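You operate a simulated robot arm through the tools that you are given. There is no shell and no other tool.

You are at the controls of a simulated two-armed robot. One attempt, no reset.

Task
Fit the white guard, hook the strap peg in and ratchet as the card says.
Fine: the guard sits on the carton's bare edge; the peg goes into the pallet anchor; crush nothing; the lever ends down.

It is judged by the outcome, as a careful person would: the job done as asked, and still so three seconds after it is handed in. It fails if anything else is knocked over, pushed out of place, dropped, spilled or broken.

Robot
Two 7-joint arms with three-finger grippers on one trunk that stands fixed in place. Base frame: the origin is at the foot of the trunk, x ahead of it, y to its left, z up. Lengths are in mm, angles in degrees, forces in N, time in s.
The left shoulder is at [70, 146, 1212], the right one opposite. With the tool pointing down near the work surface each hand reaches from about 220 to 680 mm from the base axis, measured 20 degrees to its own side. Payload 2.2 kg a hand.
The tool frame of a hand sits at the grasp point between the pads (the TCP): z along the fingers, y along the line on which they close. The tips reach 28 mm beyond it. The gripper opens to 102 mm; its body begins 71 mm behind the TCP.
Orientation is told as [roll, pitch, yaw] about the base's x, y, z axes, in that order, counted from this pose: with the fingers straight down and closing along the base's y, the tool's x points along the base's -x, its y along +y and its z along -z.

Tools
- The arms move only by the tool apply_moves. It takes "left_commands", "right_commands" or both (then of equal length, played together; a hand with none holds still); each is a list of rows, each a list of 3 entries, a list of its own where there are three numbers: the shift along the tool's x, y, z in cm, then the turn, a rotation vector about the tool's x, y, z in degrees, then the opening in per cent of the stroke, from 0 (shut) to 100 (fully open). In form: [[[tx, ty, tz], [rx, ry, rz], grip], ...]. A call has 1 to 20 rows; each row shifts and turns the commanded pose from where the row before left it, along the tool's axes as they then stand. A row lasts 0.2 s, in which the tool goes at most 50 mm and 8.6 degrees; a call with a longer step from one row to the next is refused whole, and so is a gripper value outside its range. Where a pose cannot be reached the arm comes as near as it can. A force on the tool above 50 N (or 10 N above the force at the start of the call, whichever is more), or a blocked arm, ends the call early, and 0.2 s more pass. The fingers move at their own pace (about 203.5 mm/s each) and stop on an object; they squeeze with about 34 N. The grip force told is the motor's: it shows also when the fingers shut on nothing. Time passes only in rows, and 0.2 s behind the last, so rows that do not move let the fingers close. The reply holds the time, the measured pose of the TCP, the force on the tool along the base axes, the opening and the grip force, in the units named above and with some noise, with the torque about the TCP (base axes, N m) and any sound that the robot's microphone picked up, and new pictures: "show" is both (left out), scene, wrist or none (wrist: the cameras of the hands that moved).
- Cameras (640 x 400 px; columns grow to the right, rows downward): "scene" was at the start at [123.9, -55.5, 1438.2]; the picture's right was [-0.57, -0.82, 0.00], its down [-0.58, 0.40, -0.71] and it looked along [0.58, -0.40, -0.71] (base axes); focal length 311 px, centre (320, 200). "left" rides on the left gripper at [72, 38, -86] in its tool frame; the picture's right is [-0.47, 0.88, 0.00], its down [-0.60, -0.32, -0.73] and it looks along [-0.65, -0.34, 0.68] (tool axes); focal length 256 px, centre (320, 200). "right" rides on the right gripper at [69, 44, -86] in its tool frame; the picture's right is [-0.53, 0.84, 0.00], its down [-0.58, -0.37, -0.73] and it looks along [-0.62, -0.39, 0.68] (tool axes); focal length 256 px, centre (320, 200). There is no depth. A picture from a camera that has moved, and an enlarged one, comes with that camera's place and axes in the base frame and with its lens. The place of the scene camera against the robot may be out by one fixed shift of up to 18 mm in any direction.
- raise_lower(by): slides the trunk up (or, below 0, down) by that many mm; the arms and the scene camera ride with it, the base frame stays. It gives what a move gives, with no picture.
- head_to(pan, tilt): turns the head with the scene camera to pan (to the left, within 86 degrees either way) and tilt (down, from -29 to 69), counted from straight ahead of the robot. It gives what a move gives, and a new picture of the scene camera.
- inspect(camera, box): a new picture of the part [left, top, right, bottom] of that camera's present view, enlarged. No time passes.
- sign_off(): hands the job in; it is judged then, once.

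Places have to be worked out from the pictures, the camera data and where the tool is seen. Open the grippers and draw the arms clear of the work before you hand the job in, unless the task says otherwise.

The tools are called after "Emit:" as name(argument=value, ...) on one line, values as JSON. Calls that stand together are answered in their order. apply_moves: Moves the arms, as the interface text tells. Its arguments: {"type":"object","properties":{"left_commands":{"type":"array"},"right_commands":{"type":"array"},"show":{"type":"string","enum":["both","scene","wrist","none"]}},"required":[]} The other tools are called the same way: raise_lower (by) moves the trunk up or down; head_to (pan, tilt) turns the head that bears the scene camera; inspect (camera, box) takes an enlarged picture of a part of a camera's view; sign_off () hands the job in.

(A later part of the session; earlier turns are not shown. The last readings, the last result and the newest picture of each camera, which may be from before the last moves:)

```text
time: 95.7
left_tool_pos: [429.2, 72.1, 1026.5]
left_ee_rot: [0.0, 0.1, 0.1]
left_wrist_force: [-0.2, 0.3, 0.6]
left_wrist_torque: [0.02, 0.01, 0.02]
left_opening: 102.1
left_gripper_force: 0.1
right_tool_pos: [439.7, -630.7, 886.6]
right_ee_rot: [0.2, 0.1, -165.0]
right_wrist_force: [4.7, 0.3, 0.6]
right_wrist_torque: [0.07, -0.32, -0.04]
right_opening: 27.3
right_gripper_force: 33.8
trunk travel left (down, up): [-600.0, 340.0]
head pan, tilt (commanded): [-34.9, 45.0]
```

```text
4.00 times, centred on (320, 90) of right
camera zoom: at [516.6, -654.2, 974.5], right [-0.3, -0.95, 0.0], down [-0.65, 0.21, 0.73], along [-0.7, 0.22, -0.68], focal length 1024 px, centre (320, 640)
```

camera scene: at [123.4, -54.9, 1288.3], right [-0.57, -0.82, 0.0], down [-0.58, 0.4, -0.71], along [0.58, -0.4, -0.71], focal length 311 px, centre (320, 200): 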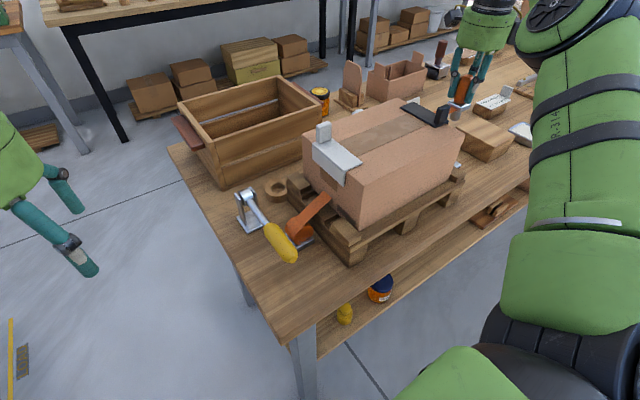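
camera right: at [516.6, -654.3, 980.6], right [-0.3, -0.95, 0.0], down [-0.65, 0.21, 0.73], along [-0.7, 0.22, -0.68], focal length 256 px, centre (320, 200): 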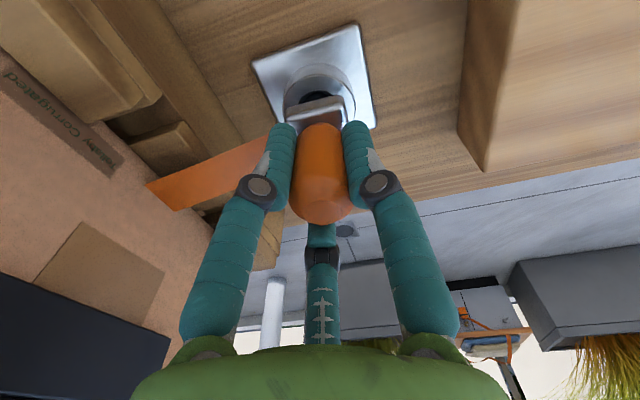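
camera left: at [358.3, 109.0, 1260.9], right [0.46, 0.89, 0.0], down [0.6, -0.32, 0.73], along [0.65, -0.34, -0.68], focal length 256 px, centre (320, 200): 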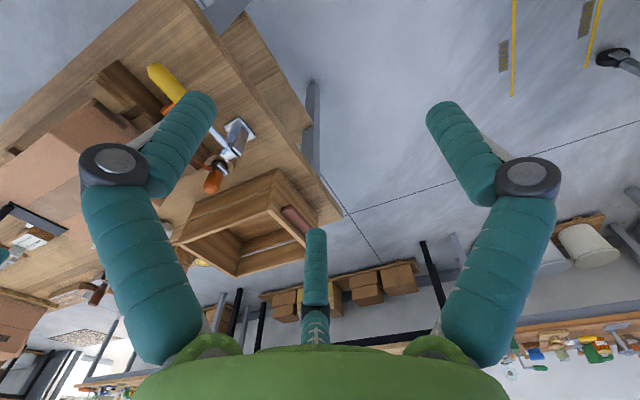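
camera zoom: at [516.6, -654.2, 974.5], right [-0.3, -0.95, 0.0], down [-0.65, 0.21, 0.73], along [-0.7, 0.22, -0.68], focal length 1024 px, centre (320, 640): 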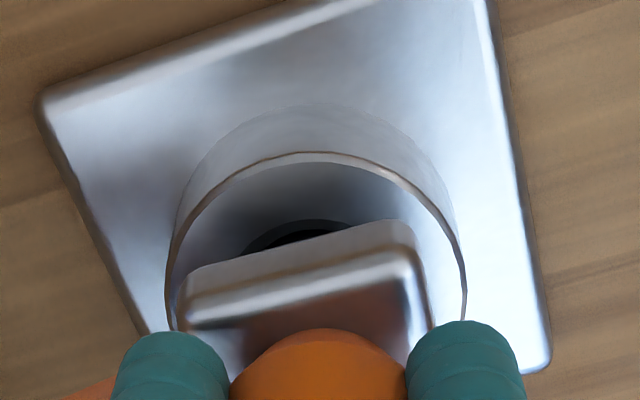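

Still ~5 N pushing toward +x: shift another 2 mm that way and lower 4 mm more.

Emit:
apply_moves(right_commands=[[[0.2, 0.05, 0], [0, 0, 0], 0], [[0, 0, 0.2], [0, 0, 0], 0], [[0, 0, 0.2], [0, 0, 0], 0], [[0, 0, 0], [0, 0, 0], 0]], show="none")

Emit:
inspect(camera="right", box=[240, 40, 400, 140])

Emit:
inspect(camera="scene", box=[270, 60, 520, 260])

```text
time: 96.7
left_tool_pos: [428.6, 71.0, 1025.7]
left_ee_rot: [0.1, 0.0, 0.1]
left_wrist_force: [-0.6, -0.8, 0.1]
left_wrist_torque: [-0.05, 0.01, -0.05]
left_opening: 102.1
left_gripper_force: 0.1
right_tool_pos: [439.6, -631.0, 881.8]
right_ee_rot: [0.0, 0.1, -165.2]
right_wrist_force: [-2.8, 3.4, -0.4]
right_wrist_torque: [0.18, 0.18, -0.01]
right_opening: 27.3
right_gripper_force: 34.3
trunk travel left (down, up): [-600.0, 340.0]
head pan, tilt (commanded): [-34.9, 45.0]
```

```text
4.00 times, centred on (320, 90) of right
camera zoom: at [517.3, -654.5, 969.4], right [-0.3, -0.95, 0.0], down [-0.65, 0.21, 0.73], along [-0.7, 0.22, -0.68], focal length 1024 px, centre (320, 640)
```

zoom: 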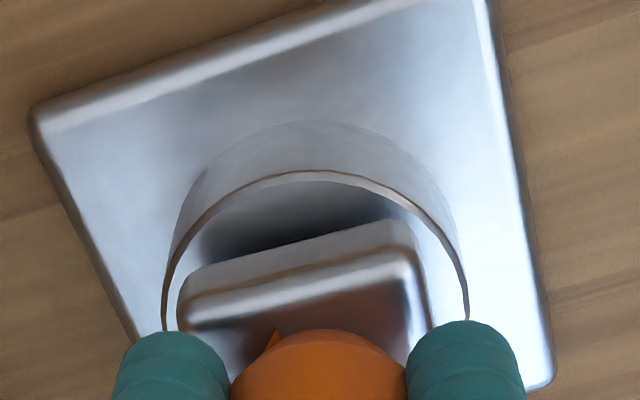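

```text
2.00 times, centred on (395, 160) of scene
camera zoom: at [123.3, -54.9, 1288.3], right [-0.57, -0.82, 0.0], down [-0.58, 0.4, -0.71], along [0.58, -0.4, -0.71], focal length 622 px, centre (170, 280)
```

zoom: 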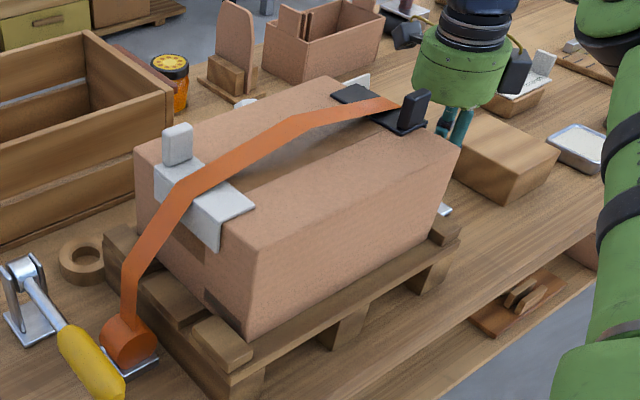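

The strap has now draped itself over both guards down to the anchor, so the peg registers as hooked. Continue lowering in small steps until it seats.

Emit:
apply_moves(right_commands=[[[0, -0.1, 0.25], [0, 0, 0], 0], [[0, 0, 0.25], [0, 0, 0], 0], [[0, 0, 0], [0, 0, 0], 0]], show="none")

```text
time: 97.5
left_tool_pos: [426.4, 72.7, 1027.1]
left_ee_rot: [-0.1, -0.2, 0.1]
left_wrist_force: [-0.4, 0.2, 0.1]
left_wrist_torque: [0.04, -0.01, -0.01]
left_opening: 102.1
left_gripper_force: 0.1
right_tool_pos: [439.3, -629.8, 882.0]
right_ee_rot: [0.6, 0.3, -165.1]
right_wrist_force: [-2.0, -3.3, 15.0]
right_wrist_torque: [-0.29, 0.21, 0.03]
right_opening: 27.4
right_gripper_force: 34.0
trunk travel left (down, up): [-600.0, 340.0]
head pan, tilt (commanded): [-34.9, 45.0]
```

Seated: 15 N upward at z≈882. Relax 2 mm, open the fingers and draw straight up.

Emit:
apply_moves(right_commands=[[[0, 0, -0.2], [0, 0, 0], 0], [[0, 0, 0], [0, 0, 0], 25], [[0, 0, 0], [0, 0, 0], 45], [[0, 0, 0], [0, 0, 0], 48], [[0, 0, -1.0], [0, 0, 0], 48], [[0, 0, -2.5], [0, 0, 0], 48], [[0, 0, -3.5], [0, 0, 0], 48]])

Emit:
inspect(camera="right", box=[220, 20, 420, 150])

Emit:
inspect(camera="scene", box=[270, 60, 520, 260])

```text
time: 99.1
left_tool_pos: [428.5, 71.8, 1025.2]
left_ee_rot: [0.0, 0.0, 0.0]
left_wrist_force: [-0.4, -0.9, 0.4]
left_wrist_torque: [0.01, -0.03, -0.01]
left_opening: 101.7
left_gripper_force: 0.2
right_tool_pos: [438.4, -629.0, 949.4]
right_ee_rot: [0.1, 0.0, -165.1]
right_wrist_force: [-0.3, 0.9, 0.1]
right_wrist_torque: [-0.01, 0.0, 0.01]
right_opening: 48.9
right_gripper_force: 0.0
trunk travel left (down, up): [-600.0, 340.0]
head pan, tilt (commanded): [-34.9, 45.0]
camera scene: at [123.4, -54.5, 1288.3], right [-0.57, -0.82, 0.0], down [-0.58, 0.4, -0.71], along [0.58, -0.4, -0.71], focal length 311 px, centre (320, 200)
camera right: at [515.3, -652.4, 1036.3], right [-0.3, -0.95, 0.0], down [-0.65, 0.21, 0.73], along [-0.7, 0.22, -0.68], focal length 256 px, centre (320, 200)
```

scene: 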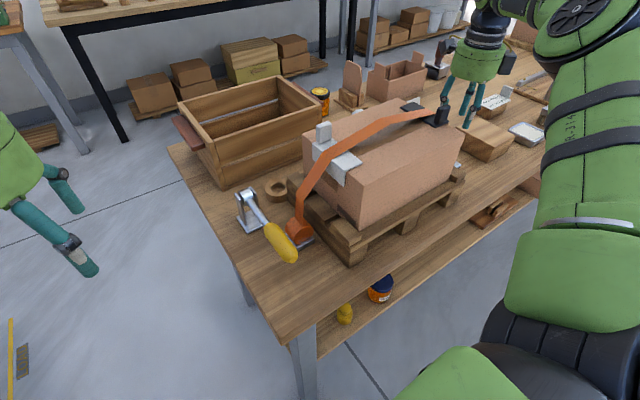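
right: 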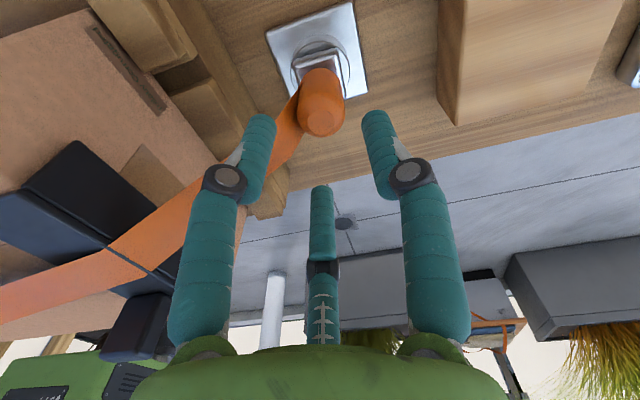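

```text
3.08 times, centred on (320, 85) of right
camera zoom: at [515.3, -652.4, 1036.3], right [-0.3, -0.95, 0.0], down [-0.65, 0.21, 0.73], along [-0.7, 0.22, -0.68], focal length 788 px, centre (320, 554)
```

zoom: 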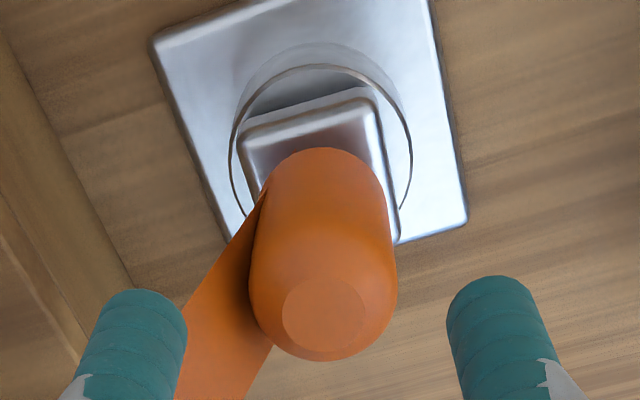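

```text
2.00 times, centred on (395, 160) of scene
camera zoom: at [123.4, -54.5, 1288.3], right [-0.57, -0.82, 0.0], down [-0.58, 0.4, -0.71], along [0.58, -0.4, -0.71], focal length 622 px, centre (170, 280)
```

zoom: 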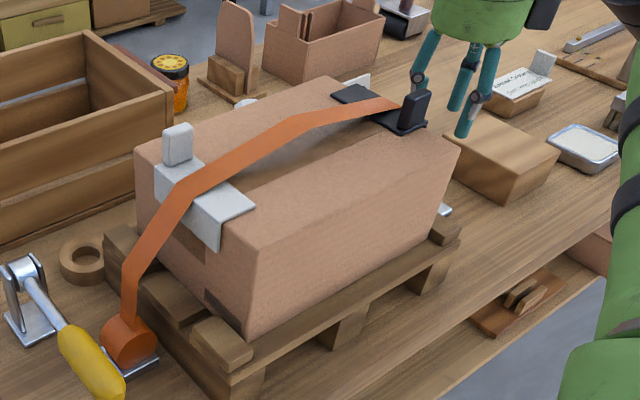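

The peg stands in the anchor with the strap lying over both guards. Park the right hand up and back, and bring the left hand above the lever handle (I estimate pivot ≈ (535,-167,869), handle end ≈ (370,-170,862)).

Emit:
apply_moves(left_commands=[[[0.38, -3.98, 1.1], [0, 0, 0], 100], [[0.38, -3.98, 1.1], [0, 0, 0], 100], [[0.38, -3.98, 1.1], [0, 0, 0], 100], [[0.38, -3.98, 1.1], [0, 0, 0], 100], [[0.38, -3.98, 1.1], [0, 0, 0], 100], [[0.38, -3.98, 1.1], [0, 0, 0], 100], [[0, 0, 0], [0, 0, 0], 100]], right_commands=[[[0, 0, -3], [0, 0, 0], 50], [[-2.65, -1.73, -2.75], [0, 0, 0], 50], [[-2.65, -1.73, -2.75], [0, 0, 0], 50], [[-2.65, -1.73, -2.75], [0, 0, 0], 50], [[-2.65, -1.73, -2.75], [0, 0, 0], 50], [[0, 0, 0], [0, 0, 0], 50], [[0, 0, 0], [0, 0, 0], 50]])

Emit:
inspect(camera="left", box=[200, 0, 440, 150])

Emit:
inspect(camera="scene", box=[200, 140, 400, 300])

```text
time: 100.7
left_tool_pos: [404.9, -169.4, 961.7]
left_ee_rot: [0.0, 0.0, 0.1]
left_wrist_force: [-1.0, 0.8, -0.7]
left_wrist_torque: [-0.01, -0.01, 0.03]
left_opening: 102.0
left_gripper_force: 0.0
right_tool_pos: [318.4, -587.5, 1094.3]
right_ee_rot: [0.2, 0.0, -165.2]
right_wrist_force: [-0.2, 0.3, 0.3]
right_wrist_torque: [-0.05, -0.01, -0.03]
right_opening: 50.9
right_gripper_force: 0.0
trunk travel left (down, up): [-600.0, 340.0]
head pan, tilt (commanded): [-34.9, 45.0]
camera scene: at [123.5, -54.1, 1288.3], right [-0.57, -0.82, 0.0], down [-0.58, 0.4, -0.71], along [0.58, -0.41, -0.71], focal length 311 px, centre (320, 200)
camera right: at [394.9, -611.1, 1179.9], right [-0.3, -0.95, 0.0], down [-0.65, 0.21, 0.73], along [-0.7, 0.22, -0.68], focal length 256 px, centre (320, 200)
camera left: at [333.7, -130.1, 1047.1], right [0.46, 0.89, 0.0], down [0.6, -0.32, 0.73], along [0.65, -0.34, -0.68], focal length 256 px, centre (320, 200)
```

scene: 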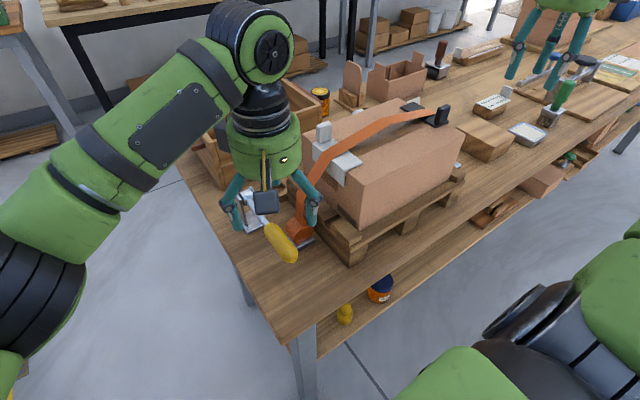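
right: 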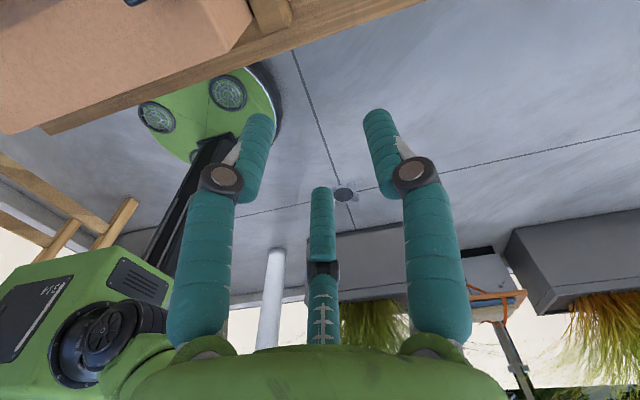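
left: 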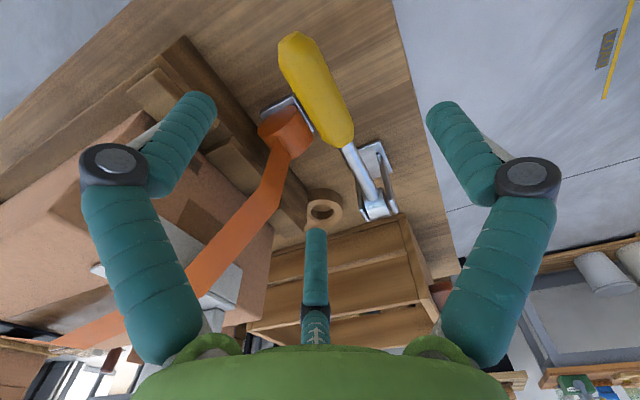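

```text
2.67 times, centred on (320, 75) of left
camera zoom: at [333.7, -130.1, 1047.1], right [0.46, 0.89, 0.0], down [0.6, -0.32, 0.73], along [0.65, -0.34, -0.68], focal length 683 px, centre (320, 533)
```

zoom: 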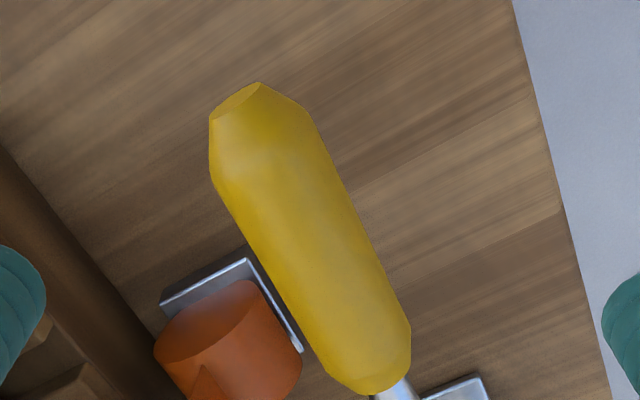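

```text
2.50 times, centred on (300, 220) of scene
camera zoom: at [123.5, -54.1, 1288.3], right [-0.57, -0.82, 0.0], down [-0.58, 0.4, -0.71], along [0.58, -0.41, -0.71], focal length 777 px, centre (370, 150)
```

zoom: 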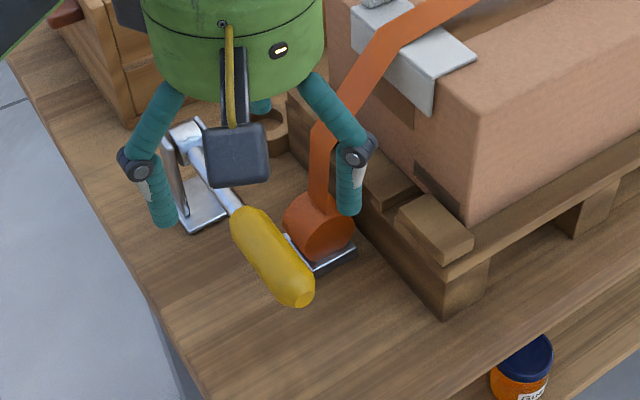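

Left hand reaches fine above the lever; handle confirmed along y≈-170, x 370–448, ~28 mm thick. To keep the arm comfortable at low height, lift the left hand a little, then lower the trunk by 60 mm.

Emit:
apply_moves(left_commands=[[[0.5, 0, -3.0], [0, 0, 0], 60], [[0.5, 0, -3.0], [0, 0, 0], 46], [[0, 0, 0], [0, 0, 0], 46]], show="none")

Emit:
raise_lower(by=-60)

Emit:
inspect(camera="left", box=[200, 0, 440, 150])

```text
time: 101.5
left_tool_pos: [395.1, -167.3, 1021.7]
left_ee_rot: [0.0, 0.1, 0.0]
left_wrist_force: [-0.5, -0.6, 1.4]
left_wrist_torque: [-0.01, -0.01, 0.0]
left_opening: 46.9
left_gripper_force: 0.1
right_tool_pos: [320.5, -588.4, 1091.8]
right_ee_rot: [0.3, 0.0, -165.2]
right_wrist_force: [0.2, 0.0, 0.1]
right_wrist_torque: [0.01, -0.02, 0.02]
right_opening: 50.9
right_gripper_force: 0.0
trunk travel left (down, up): [-600.0, 340.0]
head pan, tilt (commanded): [-34.9, 45.0]
```

```text
time: 102.5
left_tool_pos: [394.9, -166.0, 961.6]
left_ee_rot: [-0.1, 0.0, 0.0]
left_wrist_force: [-0.4, 0.5, -0.1]
left_wrist_torque: [-0.01, 0.03, 0.04]
left_opening: 46.9
left_gripper_force: 0.1
right_tool_pos: [319.4, -588.5, 1032.1]
right_ee_rot: [0.2, 0.1, -165.0]
right_wrist_force: [-0.4, 0.8, -0.4]
right_wrist_torque: [0.03, 0.0, -0.02]
right_opening: 51.0
right_gripper_force: 0.1
trunk travel left (down, up): [-540.0, 400.0]
head pan, tilt (commanded): [-34.9, 45.0]
```

```text
2.67 times, centred on (320, 75) of left
camera zoom: at [323.3, -129.1, 1047.4], right [0.46, 0.89, 0.0], down [0.6, -0.32, 0.73], along [0.65, -0.34, -0.68], focal length 683 px, centre (320, 533)
```

zoom: 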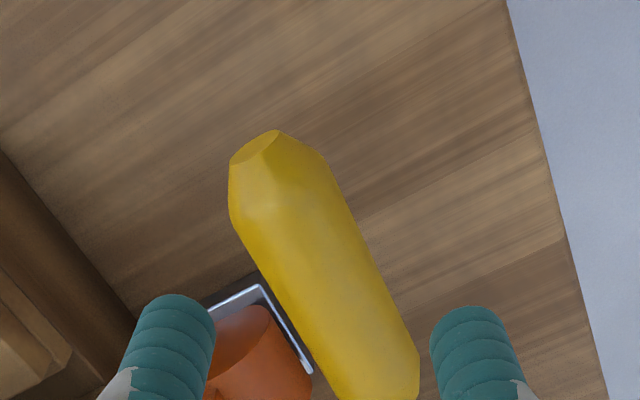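

To avoid the reel drum I'll yaw the left hand to -60°, so only one finger is on the reel side and two on the free side. Rotate, then line up above the handle at (402,-163).

Emit:
apply_moves(left_commands=[[[0, 0, 0], [0, 0, 7.5], 55], [[0, 0, 0], [0, 0, 7.5], 55], [[0, 0, 0], [0, 0, 7.5], 55], [[0, 0, 0], [0, 0, 7.5], 55], [[0, 0, 0], [0, 0, 7.5], 55], [[0, 0, 0], [0, 0, 7.5], 55], [[0, 0, 0], [0, 0, 7.5], 55], [[0, 0, 0], [0, 0, 7.5], 55], [[0, 0, 0], [0, 0, 0], 55]], show="wrist")

Emit:
inspect(camera="left", box=[200, 0, 440, 150])

```text
time: 104.5
left_tool_pos: [395.2, -165.5, 962.1]
left_ee_rot: [0.0, 0.1, -60.1]
left_wrist_force: [-0.3, 0.0, 0.0]
left_wrist_torque: [-0.01, 0.0, 0.03]
left_opening: 55.9
left_gripper_force: 0.1
right_tool_pos: [318.8, -589.0, 1031.9]
right_ee_rot: [0.2, 0.2, -165.1]
right_wrist_force: [-0.4, 0.0, -0.2]
right_wrist_torque: [-0.03, 0.0, -0.03]
right_opening: 51.1
right_gripper_force: 0.0
trunk travel left (down, up): [-540.0, 400.0]
head pan, tilt (commanded): [-34.9, 45.0]
camera left: at [392.9, -84.8, 1048.3], right [1.0, 0.04, 0.0], down [0.03, -0.68, 0.73], along [0.03, -0.73, -0.68], focal length 256 px, centre (320, 200)
```

left: 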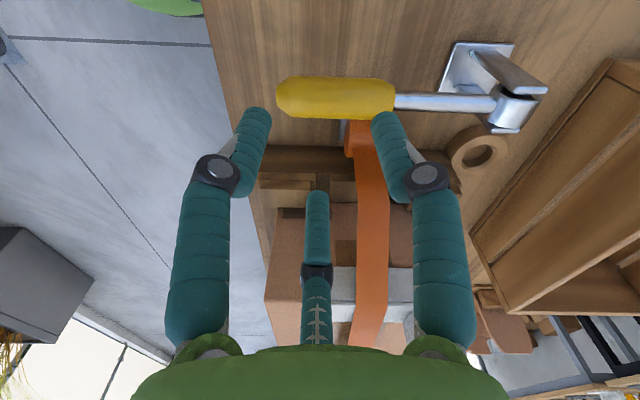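

```text
2.67 times, centred on (320, 75) of left
camera zoom: at [392.9, -84.8, 1048.3], right [1.0, 0.04, 0.0], down [0.03, -0.68, 0.73], along [0.03, -0.73, -0.68], focal length 683 px, centre (320, 533)
```

zoom: 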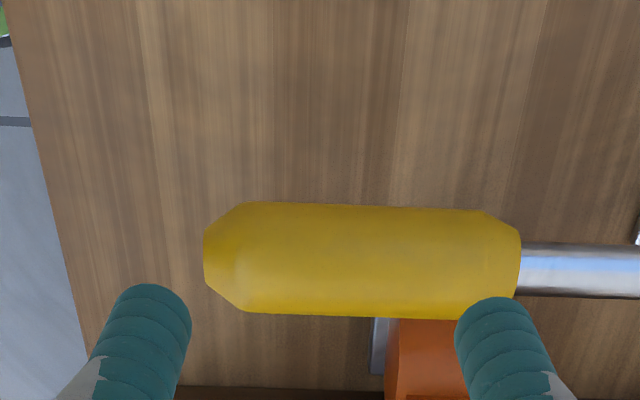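

Excellent side view of the lever. I'll line up at (404,-163) and descend to z≈905 with fingers at 60%, then check the straddle.

Emit:
apply_moves(left_commands=[[[-0.1, 0.45, 2.8], [0, 0, 0], 60], [[-0.1, 0.45, 2.8], [0, 0, 0], 60], [[0, 0, 0], [0, 0, 0], 60]], show="wrist")

Emit:
inspect(camera="left", box=[200, 40, 440, 190])

```text
time: 105.3
left_tool_pos: [405.1, -163.8, 907.0]
left_ee_rot: [0.0, 0.0, -60.0]
left_wrist_force: [0.0, -0.3, 0.0]
left_wrist_torque: [0.0, 0.01, -0.01]
left_opening: 61.2
left_gripper_force: 0.0
right_tool_pos: [316.5, -590.2, 1031.4]
right_ee_rot: [0.2, 0.1, -165.1]
right_wrist_force: [-0.3, -0.2, 0.2]
right_wrist_torque: [0.0, -0.04, 0.01]
right_opening: 51.0
right_gripper_force: 0.0
trunk travel left (down, up): [-540.0, 400.0]
head pan, tilt (commanded): [-34.9, 45.0]
camera left: at [402.3, -80.4, 992.7], right [1.0, 0.04, 0.0], down [0.03, -0.68, 0.73], along [0.03, -0.73, -0.68], focal length 256 px, centre (320, 200)
```

left: 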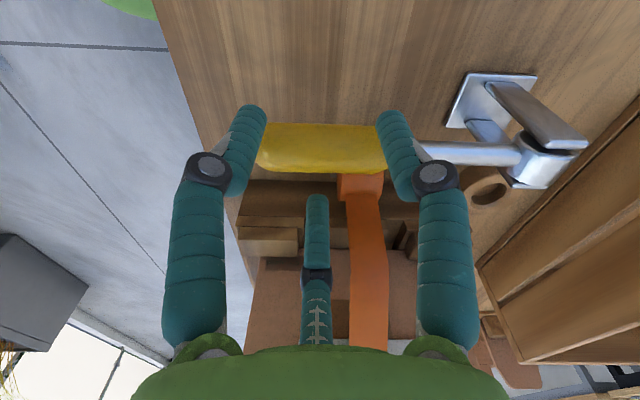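

```text
2.67 times, centred on (320, 115) of left
camera zoom: at [402.3, -80.4, 992.7], right [1.0, 0.04, 0.0], down [0.03, -0.68, 0.73], along [0.03, -0.73, -0.68], focal length 683 px, centre (320, 427)
```

zoom: 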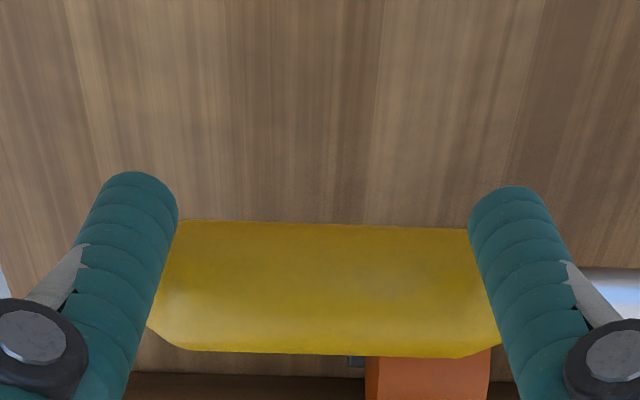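

Straddle looks right: two fingers on the near side, one behind. Descend 41 mm to the handle axis.

Emit:
apply_moves(left_commands=[[[0, 0, 1.5], [0, 0, 0], 60], [[0, 0, 1.5], [0, 0, 0], 60], [[0, 0, 1.1], [0, 0, 0], 60], [[0, 0, 0], [0, 0, 0], 60]], show="wrist")

Emit:
inspect(camera="left", box=[200, 60, 440, 210])

```text
time: 106.3
left_tool_pos: [404.3, -164.2, 865.6]
left_ee_rot: [0.0, -0.1, -59.9]
left_wrist_force: [0.2, 0.6, -1.1]
left_wrist_torque: [0.05, 0.0, -0.02]
left_opening: 61.2
left_gripper_force: 0.2
right_tool_pos: [318.6, -588.2, 1032.0]
right_ee_rot: [0.2, 0.2, -165.1]
right_wrist_force: [-0.1, 0.0, 0.2]
right_wrist_torque: [0.0, 0.0, 0.01]
right_opening: 51.1
right_gripper_force: 0.0
trunk travel left (down, up): [-540.0, 400.0]
head pan, tilt (commanded): [-34.9, 45.0]
camera left: at [401.4, -81.7, 951.0], right [1.0, 0.04, 0.0], down [0.03, -0.68, 0.73], along [0.03, -0.73, -0.68], focal length 256 px, centre (320, 200)
```

left: 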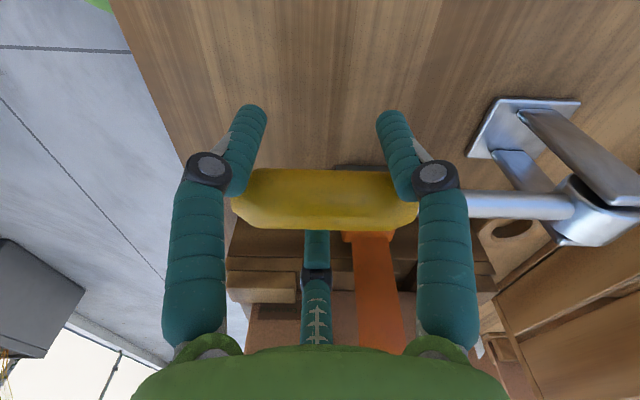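

```text
2.67 times, centred on (320, 135) of left
camera zoom: at [401.4, -81.7, 951.0], right [1.0, 0.04, 0.0], down [0.03, -0.68, 0.73], along [0.03, -0.73, -0.68], focal length 683 px, centre (320, 373)
```

zoom: 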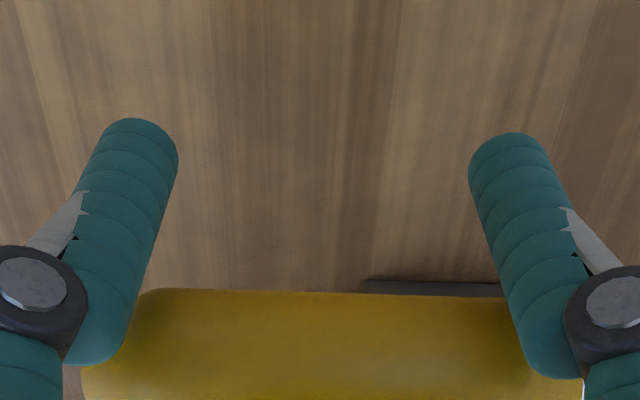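

Handle sits between the fingers at TCP height. Close the left gripper on it.

Emit:
apply_moves(left_commands=[[[0, 0, 0], [0, 0, 0], 50], [[0, 0, 0], [0, 0, 0], 40], [[0, 0, 0], [0, 0, 0], 20], [[0, 0, 0], [0, 0, 0], 0], [[0, 0, 0], [0, 0, 0], 0]], show="wrist")

```text
time: 107.5
left_tool_pos: [403.4, -162.6, 866.1]
left_ee_rot: [0.0, 0.0, -59.9]
left_wrist_force: [-3.2, 6.1, -2.2]
left_wrist_torque: [0.03, 0.13, -0.06]
left_opening: 38.9
left_gripper_force: 44.6
right_tool_pos: [319.1, -588.2, 1032.9]
right_ee_rot: [0.2, 0.0, -165.1]
right_wrist_force: [-0.1, -0.7, 1.1]
right_wrist_torque: [0.01, -0.02, 0.0]
right_opening: 51.0
right_gripper_force: 0.1
trunk travel left (down, up): [-540.0, 400.0]
head pan, tilt (commanded): [-34.9, 45.0]
camera left: at [401.4, -80.7, 951.1], right [1.0, 0.04, 0.0], down [0.03, -0.68, 0.73], along [0.03, -0.73, -0.68], focal length 256 px, centre (320, 200)
```

left: 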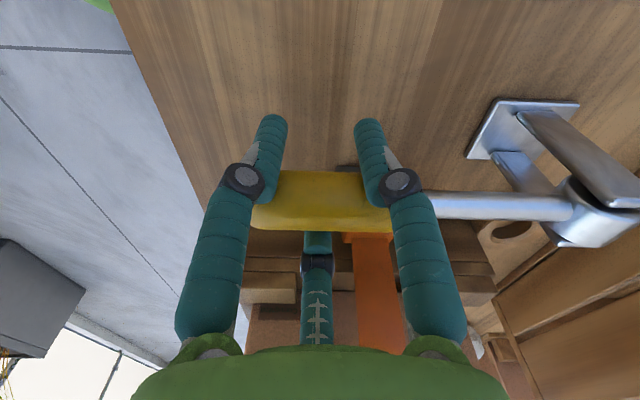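

Firm grip on the lever (r≈19.5, 45 N). Start the first stroke: raise along the arc about the pivot (535,-168,869), first to ~31°, and watch forces and sound.

Emit:
apply_moves(left_commands=[[[-0.05, 0.09, -1.9], [0, 0, 0], 0], [[-0.175, 0.3, -1.8], [0, 0, 0], 0], [[-0.3, 0.52, -1.74], [0, 0, 0], 0], [[-0.415, 0.72, -1.63], [0, 0, 0], 0], [[0, 0, 0], [0, 0, 0], 0]])

Emit:
inspect(camera="scene", box=[180, 100, 400, 280])

```text
time: 108.7
left_tool_pos: [423.6, -163.4, 934.9]
left_ee_rot: [0.0, 0.0, -59.9]
left_wrist_force: [-5.5, 10.3, -12.7]
left_wrist_torque: [0.8, 1.56, 1.02]
left_opening: 39.4
left_gripper_force: 45.0
right_tool_pos: [319.5, -587.1, 1032.8]
right_ee_rot: [0.2, 0.1, -165.1]
right_wrist_force: [0.8, 0.2, 0.9]
right_wrist_torque: [0.02, 0.03, 0.0]
right_opening: 51.1
right_gripper_force: 0.0
trunk travel left (down, up): [-540.0, 400.0]
head pan, tilt (commanded): [-34.9, 45.0]
camera scene: at [124.5, -54.0, 1228.2], right [-0.57, -0.82, 0.0], down [-0.58, 0.4, -0.71], along [0.58, -0.41, -0.71], focal length 311 px, centre (320, 200)
camera left: at [421.0, -80.8, 1022.6], right [1.0, 0.04, 0.0], down [0.03, -0.68, 0.73], along [0.03, -0.73, -0.68], focal length 256 px, centre (320, 200)
```

scene: 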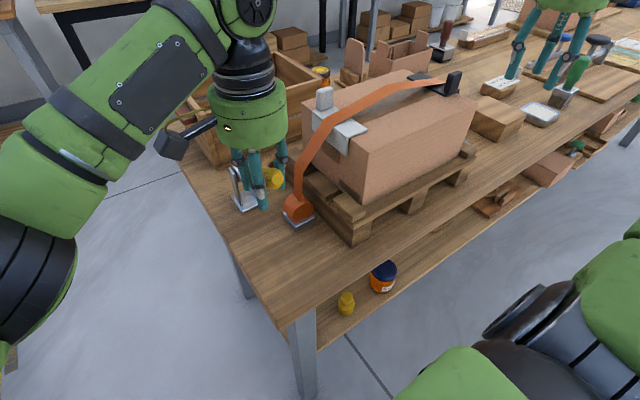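
left: 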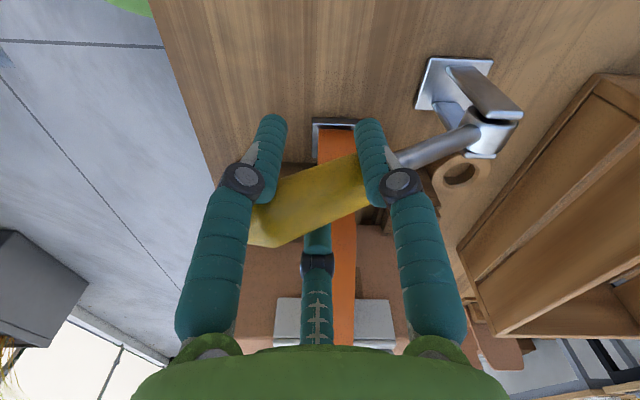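

```text
2.22 times, centred on (290, 190) of scene
camera zoom: at [124.5, -54.0, 1228.2], right [-0.57, -0.82, 0.0], down [-0.58, 0.4, -0.71], along [0.58, -0.41, -0.71], focal length 691 px, centre (387, 222)
```

zoom: 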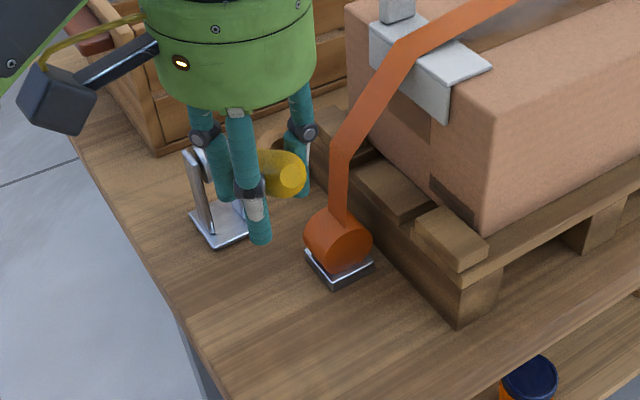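

The lever follows smoothly (~31°, moderate forces). Continue to ~55° while pitching the hand slightly with it.

Emit:
apply_moves(left_commands=[[[-0.525, 0.91, -1.51], [4.33, 2.49, 0], 0], [[-0.56, 0.98, -1.44], [4.33, 2.49, 0], 0], [[-0.6, 1.05, -1.38], [4.33, 2.49, 0], 0], [[0, 0, 0], [0, 0, 0], 0]])

Emit:
inspect(camera="left", box=[180, 60, 520, 260])

```text
time: 109.3
left_tool_pos: [433.2, -162.0, 949.2]
left_ee_rot: [-8.8, 1.8, -61.6]
left_wrist_force: [-10.1, -36.7, 8.4]
left_wrist_torque: [0.77, -0.27, 0.8]
left_opening: 41.3
left_gripper_force: 45.0
left hand out of reach, approached as far as the arm can: row 2, 3
right_tool_pos: [319.2, -589.7, 1031.5]
right_ee_rot: [0.2, 0.2, -165.0]
right_wrist_force: [-0.1, 1.5, 1.0]
right_wrist_torque: [-0.11, 0.1, 0.02]
right_opening: 51.3
right_gripper_force: 0.1
trunk travel left (down, up): [-540.0, 400.0]
head pan, tilt (commanded): [-34.9, 45.0]
stopped in row 3 (left hand): the force on the tool passed its limit at 69 N (the readings are from after the stop); the commanded pose is now the measured one
camera scene: at [123.7, -57.4, 1228.5], right [-0.57, -0.82, 0.0], down [-0.58, 0.41, -0.71], along [0.58, -0.4, -0.71], focal length 311 px, centre (320, 200)
camera left: at [446.2, -75.7, 1029.7], right [0.99, 0.01, -0.15], down [0.12, -0.65, 0.75], along [-0.09, -0.76, -0.64], focal length 256 px, centre (320, 200)
```

scene: 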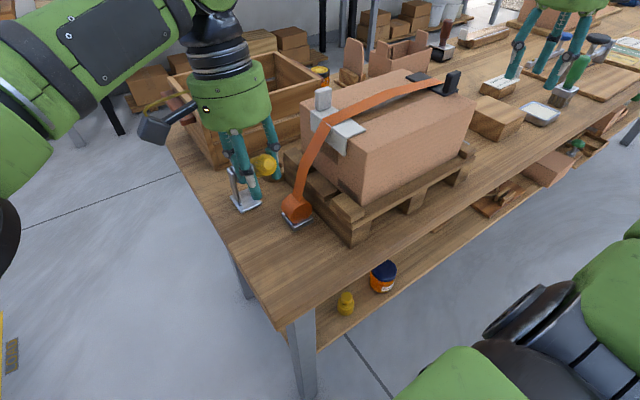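
left: 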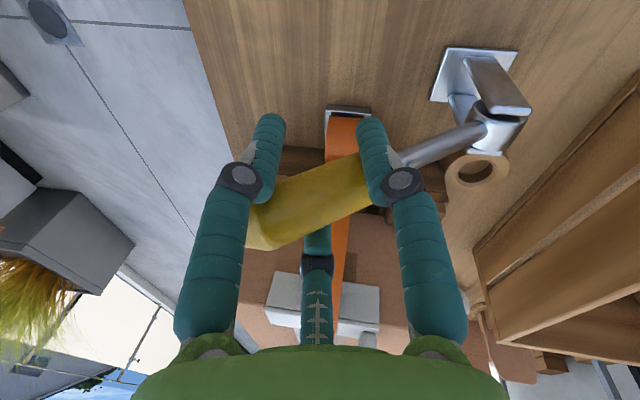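

```text
1.88 times, centred on (350, 160) of left
camera zoom: at [446.2, -75.7, 1029.7], right [0.99, 0.01, -0.15], down [0.12, -0.65, 0.75], along [-0.09, -0.76, -0.64], focal length 482 px, centre (264, 275)
```

zoom: 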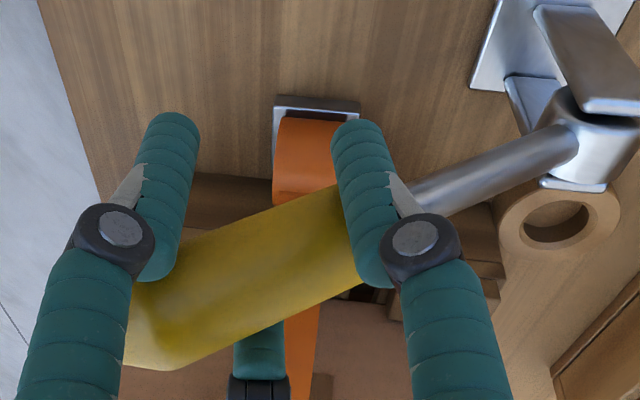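

The pitched pose exceeded the left wrist's range and side force built up, so the move stopped. I'll undo the pitch back to vertical in place, keeping hold, and check the forces relax.

Emit:
apply_moves(left_commands=[[[0, 0, 0], [-4.4, -0.9, -0.8], 0], [[0, 0, 0], [-4.4, -0.9, -0.8], 0], [[0, 0, 0], [0, 0, 0], 0]])

```text
time: 110.1
left_tool_pos: [433.4, -164.2, 946.2]
left_ee_rot: [0.3, 0.8, -60.0]
left_wrist_force: [-12.7, -30.7, -9.0]
left_wrist_torque: [-0.42, 1.46, -0.91]
left_opening: 39.3
left_gripper_force: 44.4
right_tool_pos: [318.0, -592.9, 1029.0]
right_ee_rot: [0.0, 0.2, -165.3]
right_wrist_force: [1.0, 0.1, 1.0]
right_wrist_torque: [0.0, -0.01, 0.01]
right_opening: 51.2
right_gripper_force: 0.1
trunk travel left (down, up): [-540.0, 400.0]
head pan, tilt (commanded): [-34.9, 45.0]
camera scene: at [122.5, -62.6, 1228.0], right [-0.57, -0.82, -0.01], down [-0.58, 0.41, -0.7], along [0.58, -0.4, -0.71], focal length 311 px, centre (320, 200)
camera left: at [431.6, -82.0, 1033.2], right [1.0, 0.04, 0.0], down [0.03, -0.69, 0.72], along [0.03, -0.72, -0.69], focal length 256 px, centre (320, 200)
```

scene: 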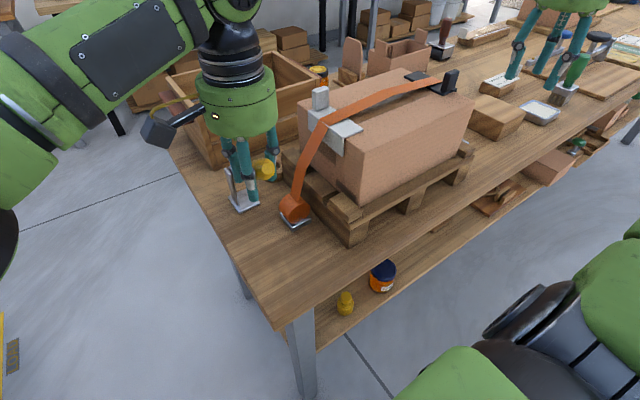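
left: 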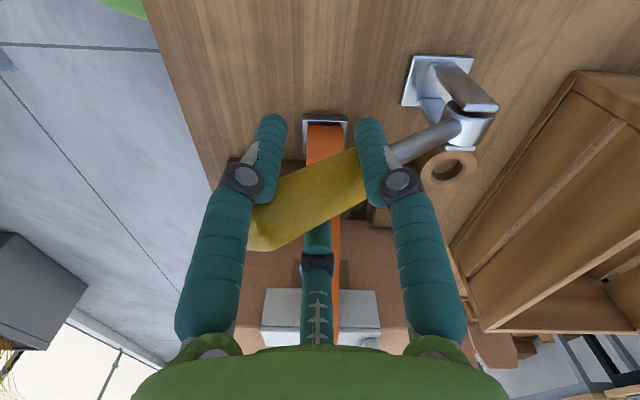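

Side force of ~31 N remains (hand is pulling the lever toward +y). Ease the hand ~6 mm toward -y.

Emit:
apply_moves(left_commands=[[[-0.26, -0.15, 0], [0, 0, 0], 0], [[-0.26, -0.15, 0], [0, 0, 0], 0], [[0, 0, 0], [0, 0, 0], 0]], show="none")

```text
time: 110.9
left_tool_pos: [434.2, -162.8, 947.9]
left_ee_rot: [0.4, 1.0, -59.8]
left_wrist_force: [-13.1, -12.2, -2.0]
left_wrist_torque: [-0.97, 1.24, -1.79]
left_opening: 39.3
left_gripper_force: 45.0
right_tool_pos: [316.8, -591.7, 1031.7]
right_ee_rot: [0.1, 0.2, -165.3]
right_wrist_force: [-0.3, -0.6, -0.2]
right_wrist_torque: [0.0, 0.0, -0.01]
right_opening: 50.8
right_gripper_force: 0.0
trunk travel left (down, up): [-540.0, 400.0]
head pan, tilt (commanded): [-34.9, 45.0]
```

Forces eased. Try a small further raise (to ~46°) with the hand vertical, checking whether the lever has an upper stop.

Emit:
apply_moves(left_commands=[[[-0.31, 0.53, -0.68], [0, 0, 0], 0], [[-0.31, 0.53, -0.68], [0, 0, 0], 0], [[0, 0, 0], [0, 0, 0], 0]])

Emit:
inspect(camera="left", box=[180, 60, 520, 260])

```text
time: 111.7
left_tool_pos: [448.4, -163.4, 961.6]
left_ee_rot: [0.5, 0.8, -59.7]
left_wrist_force: [-13.2, -12.0, -7.1]
left_wrist_torque: [-1.09, 1.46, -1.24]
left_opening: 39.8
left_gripper_force: 45.0
right_tool_pos: [316.7, -591.3, 1031.1]
right_ee_rot: [0.2, 0.3, -165.1]
right_wrist_force: [-0.6, -0.1, 0.6]
right_wrist_torque: [0.0, -0.02, -0.02]
right_opening: 51.1
right_gripper_force: 0.1
trunk travel left (down, up): [-540.0, 400.0]
head pan, tilt (commanded): [-34.9, 45.0]
camera scene: at [122.2, -58.2, 1228.3], right [-0.57, -0.82, 0.0], down [-0.58, 0.41, -0.71], along [0.58, -0.4, -0.71], focal length 311 px, centre (320, 200)
camera left: at [445.7, -82.2, 1048.5], right [1.0, 0.05, 0.0], down [0.03, -0.69, 0.72], along [0.03, -0.72, -0.69], focal length 256 px, centre (320, 200)
```

scene: 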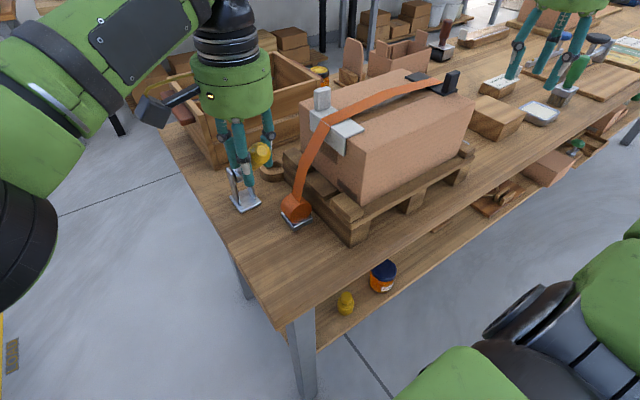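
left: 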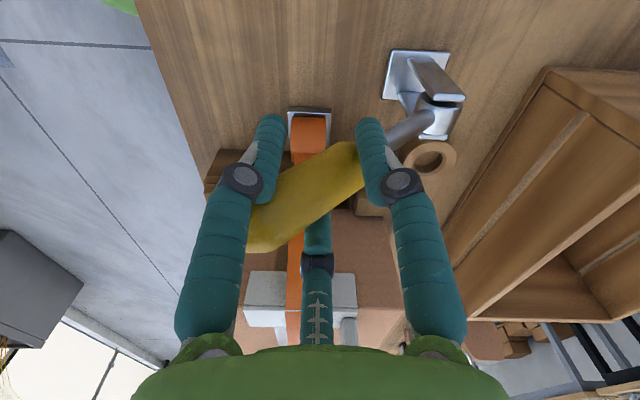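

```text
1.88 times, centred on (350, 160) of left
camera zoom: at [445.7, -82.2, 1048.5], right [1.0, 0.05, 0.0], down [0.03, -0.69, 0.72], along [0.03, -0.72, -0.69], focal length 482 px, centre (264, 275)
```

zoom: 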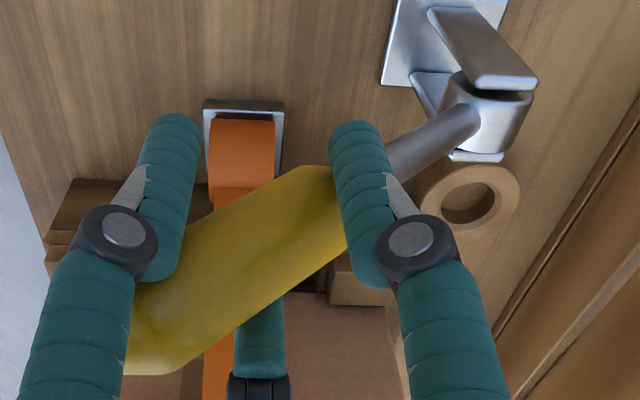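

No upper stop yet at ~46°. Go a little further to ~54°.

Emit:
apply_moves(left_commands=[[[-0.33, 0.57, -0.55], [0, 0, 0], 0], [[-0.33, 0.57, -0.55], [0, 0, 0], 0], [[0, 0, 0], [0, 0, 0], 0]], show="wrist")

```text
time: 112.5
left_tool_pos: [454.8, -162.8, 967.1]
left_ee_rot: [0.4, 0.7, -59.6]
left_wrist_force: [-10.9, -14.1, -4.6]
left_wrist_torque: [-1.38, 1.22, -1.24]
left_opening: 39.6
left_gripper_force: 44.9
left hand out of reach, approached as far as the arm can: row 1
right_tool_pos: [317.7, -590.1, 1030.0]
right_ee_rot: [0.2, 0.2, -165.1]
right_wrist_force: [0.2, 0.2, -0.4]
right_wrist_torque: [0.0, -0.02, 0.02]
right_opening: 51.1
right_gripper_force: 0.0
trunk travel left (down, up): [-540.0, 400.0]
head pan, tilt (commanded): [-34.9, 45.0]
camera left: at [451.1, -82.0, 1053.7], right [1.0, 0.05, 0.0], down [0.03, -0.69, 0.72], along [0.04, -0.72, -0.69], focal length 256 px, centre (320, 200)
```

left: 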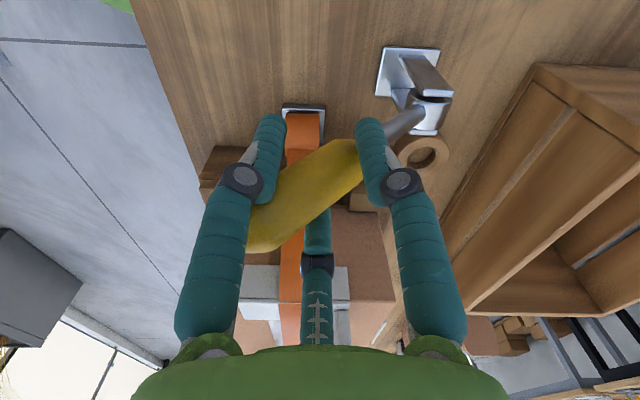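

Left arm limit reached at ~50°. Now bring the lever back down along the arc to complete the first stroke and listen for any ratchet sound.

Emit:
apply_moves(left_commands=[[[0.85, -1.47, 1.01], [0, 0, 0], 0], [[0.565, -0.98, 1.45], [0, 0, 0], 0], [[0.46, -0.8, 1.59], [0, 0, 0], 0], [[0.345, -0.6, 1.7], [0, 0, 0], 0], [[0.22, -0.38, 1.78], [0, 0, 0], 0], [[0.095, -0.165, 1.82], [0, 0, 0], 0], [[0, 0, 0.5], [0, 0, 0], 0], [[0, 0, 0], [0, 0, 0], 0]])

Emit:
inspect(camera="scene", box=[180, 60, 480, 260])

```text
time: 114.3
left_tool_pos: [405.8, -159.1, 866.9]
left_ee_rot: [0.6, 1.1, -59.5]
left_wrist_force: [-2.9, -18.3, -3.5]
left_wrist_torque: [0.77, 0.09, -0.07]
left_opening: 20.9
left_gripper_force: 40.5
right_tool_pos: [319.5, -590.9, 1028.9]
right_ee_rot: [0.0, 0.1, -165.1]
right_wrist_force: [0.2, 1.3, -0.4]
right_wrist_torque: [0.0, 0.01, -0.02]
right_opening: 51.0
right_gripper_force: 0.2
trunk travel left (down, up): [-540.0, 400.0]
head pan, tilt (commanded): [-34.9, 45.0]
camera scene: at [124.1, -59.0, 1227.8], right [-0.57, -0.82, 0.0], down [-0.58, 0.41, -0.71], along [0.58, -0.4, -0.71], focal length 311 px, centre (320, 200)
camera left: at [404.0, -79.7, 953.5], right [1.0, 0.05, 0.0], down [0.03, -0.7, 0.72], along [0.04, -0.72, -0.7], focal length 256 px, centre (320, 200)
```

scene: 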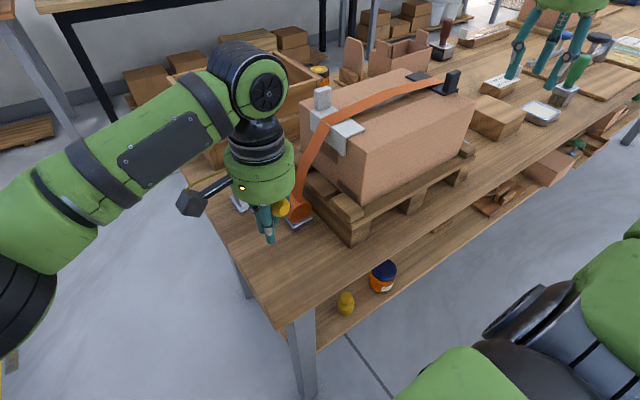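
left: 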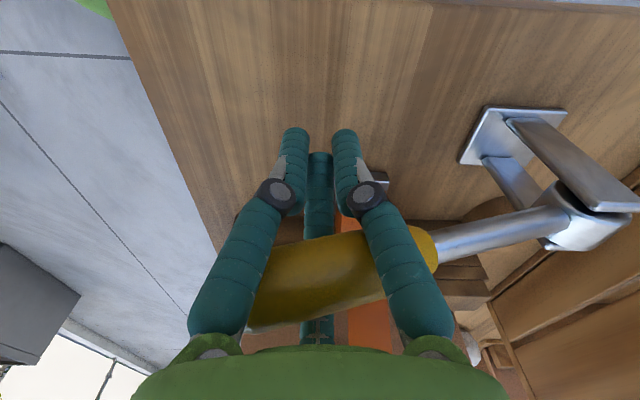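

```text
2.00 times, centred on (330, 160) of scene
camera zoom: at [124.1, -59.0, 1227.8], right [-0.57, -0.82, 0.0], down [-0.58, 0.41, -0.71], along [0.58, -0.4, -0.71], focal length 622 px, centre (300, 280)
```

zoom: 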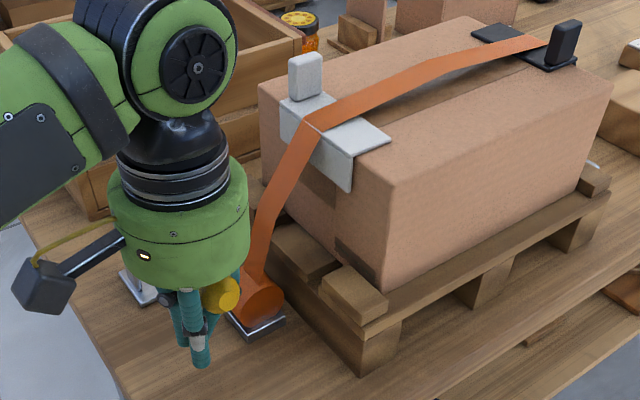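

On the way down the ratchet loaded up and the pinch slipped: the lever stayed at ~20° while the hand went down. Pushing down needs pressure from above. Open the fingers and rise clear, then look at the lever.

Emit:
apply_moves(left_commands=[[[0, 0, 0], [0, 0, 0], 40], [[0, 0, 0], [0, 0, 0], 62], [[0, 0, 0], [0, 0, 0], 62]], show="wrist")

```text
time: 115.1
left_tool_pos: [407.5, -156.1, 868.7]
left_ee_rot: [0.7, 0.8, -59.3]
left_wrist_force: [-0.2, -0.1, -0.2]
left_wrist_torque: [-0.02, 0.01, 0.0]
left_opening: 63.2
left_gripper_force: 0.0
right_tool_pos: [318.7, -587.9, 1030.5]
right_ee_rot: [0.2, 0.2, -165.1]
right_wrist_force: [-0.9, -0.6, 0.3]
right_wrist_torque: [0.03, -0.01, 0.0]
right_opening: 51.0
right_gripper_force: 0.1
trunk travel left (down, up): [-540.0, 400.0]
head pan, tilt (commanded): [-34.9, 45.0]
camera left: at [404.3, -76.1, 955.6], right [1.0, 0.05, 0.0], down [0.03, -0.69, 0.72], along [0.04, -0.72, -0.7], focal length 256 px, centre (320, 200)
```

left: 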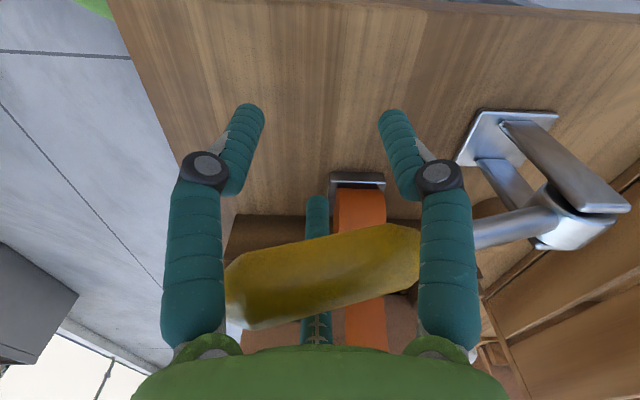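

The lever holds itself at ~16°, so it's a friction/ratchet lever. I'll rise above it, close the fingers into a fist, centre over the handle and press it down from above.

Emit:
apply_moves(left_commands=[[[0, 0, -3.3], [0, 0, 0], 62], [[0, 0, -3.3], [0, 0, 0], 62], [[0, 0, -3.3], [0, 0, 0], 62], [[0, 0, 0], [0, 0, 0], 62], [[-0.9, -1.3, 0], [-0.7, -0.8, 0.7], 20], [[0, 0, 0], [0, 0, 0], 0], [[0, 0, 0], [0, 0, 0], 0]], show="wrist")

Emit:
inspect(camera="left", box=[160, 40, 560, 260])

```text
time: 116.7
left_tool_pos: [400.1, -174.6, 966.8]
left_ee_rot: [1.5, 0.0, -60.1]
left_wrist_force: [0.0, -1.0, 0.4]
left_wrist_torque: [-0.01, 0.0, 0.01]
left_opening: 2.1
left_gripper_force: 31.7
right_tool_pos: [319.6, -587.7, 1031.0]
right_ee_rot: [0.2, 0.1, -165.2]
right_wrist_force: [-0.3, 0.6, 0.8]
right_wrist_torque: [0.03, 0.03, -0.01]
right_opening: 51.0
right_gripper_force: 0.0
trunk travel left (down, up): [-540.0, 400.0]
head pan, tilt (commanded): [-34.9, 45.0]
camera left: at [395.8, -93.3, 1053.1], right [1.0, 0.04, 0.02], down [0.01, -0.69, 0.72], along [0.04, -0.72, -0.69], focal length 256 px, centre (320, 200)
```

left: 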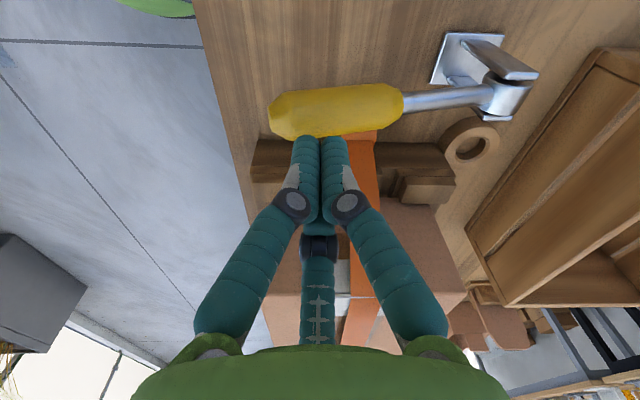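

```text
1.60 times, centred on (360, 150) of left
camera zoom: at [395.8, -93.3, 1053.1], right [1.0, 0.04, 0.02], down [0.01, -0.69, 0.72], along [0.04, -0.72, -0.69], focal length 410 px, centre (256, 280)
```

zoom: 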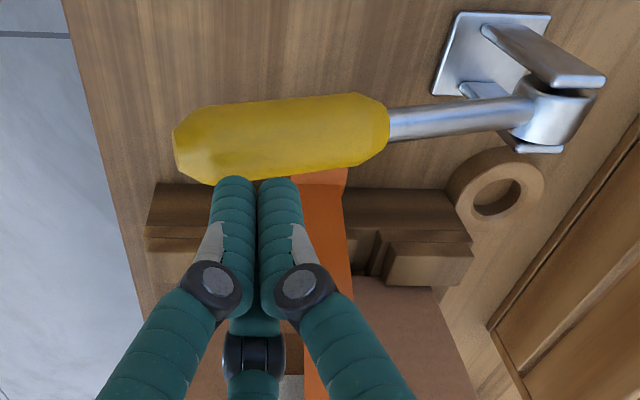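

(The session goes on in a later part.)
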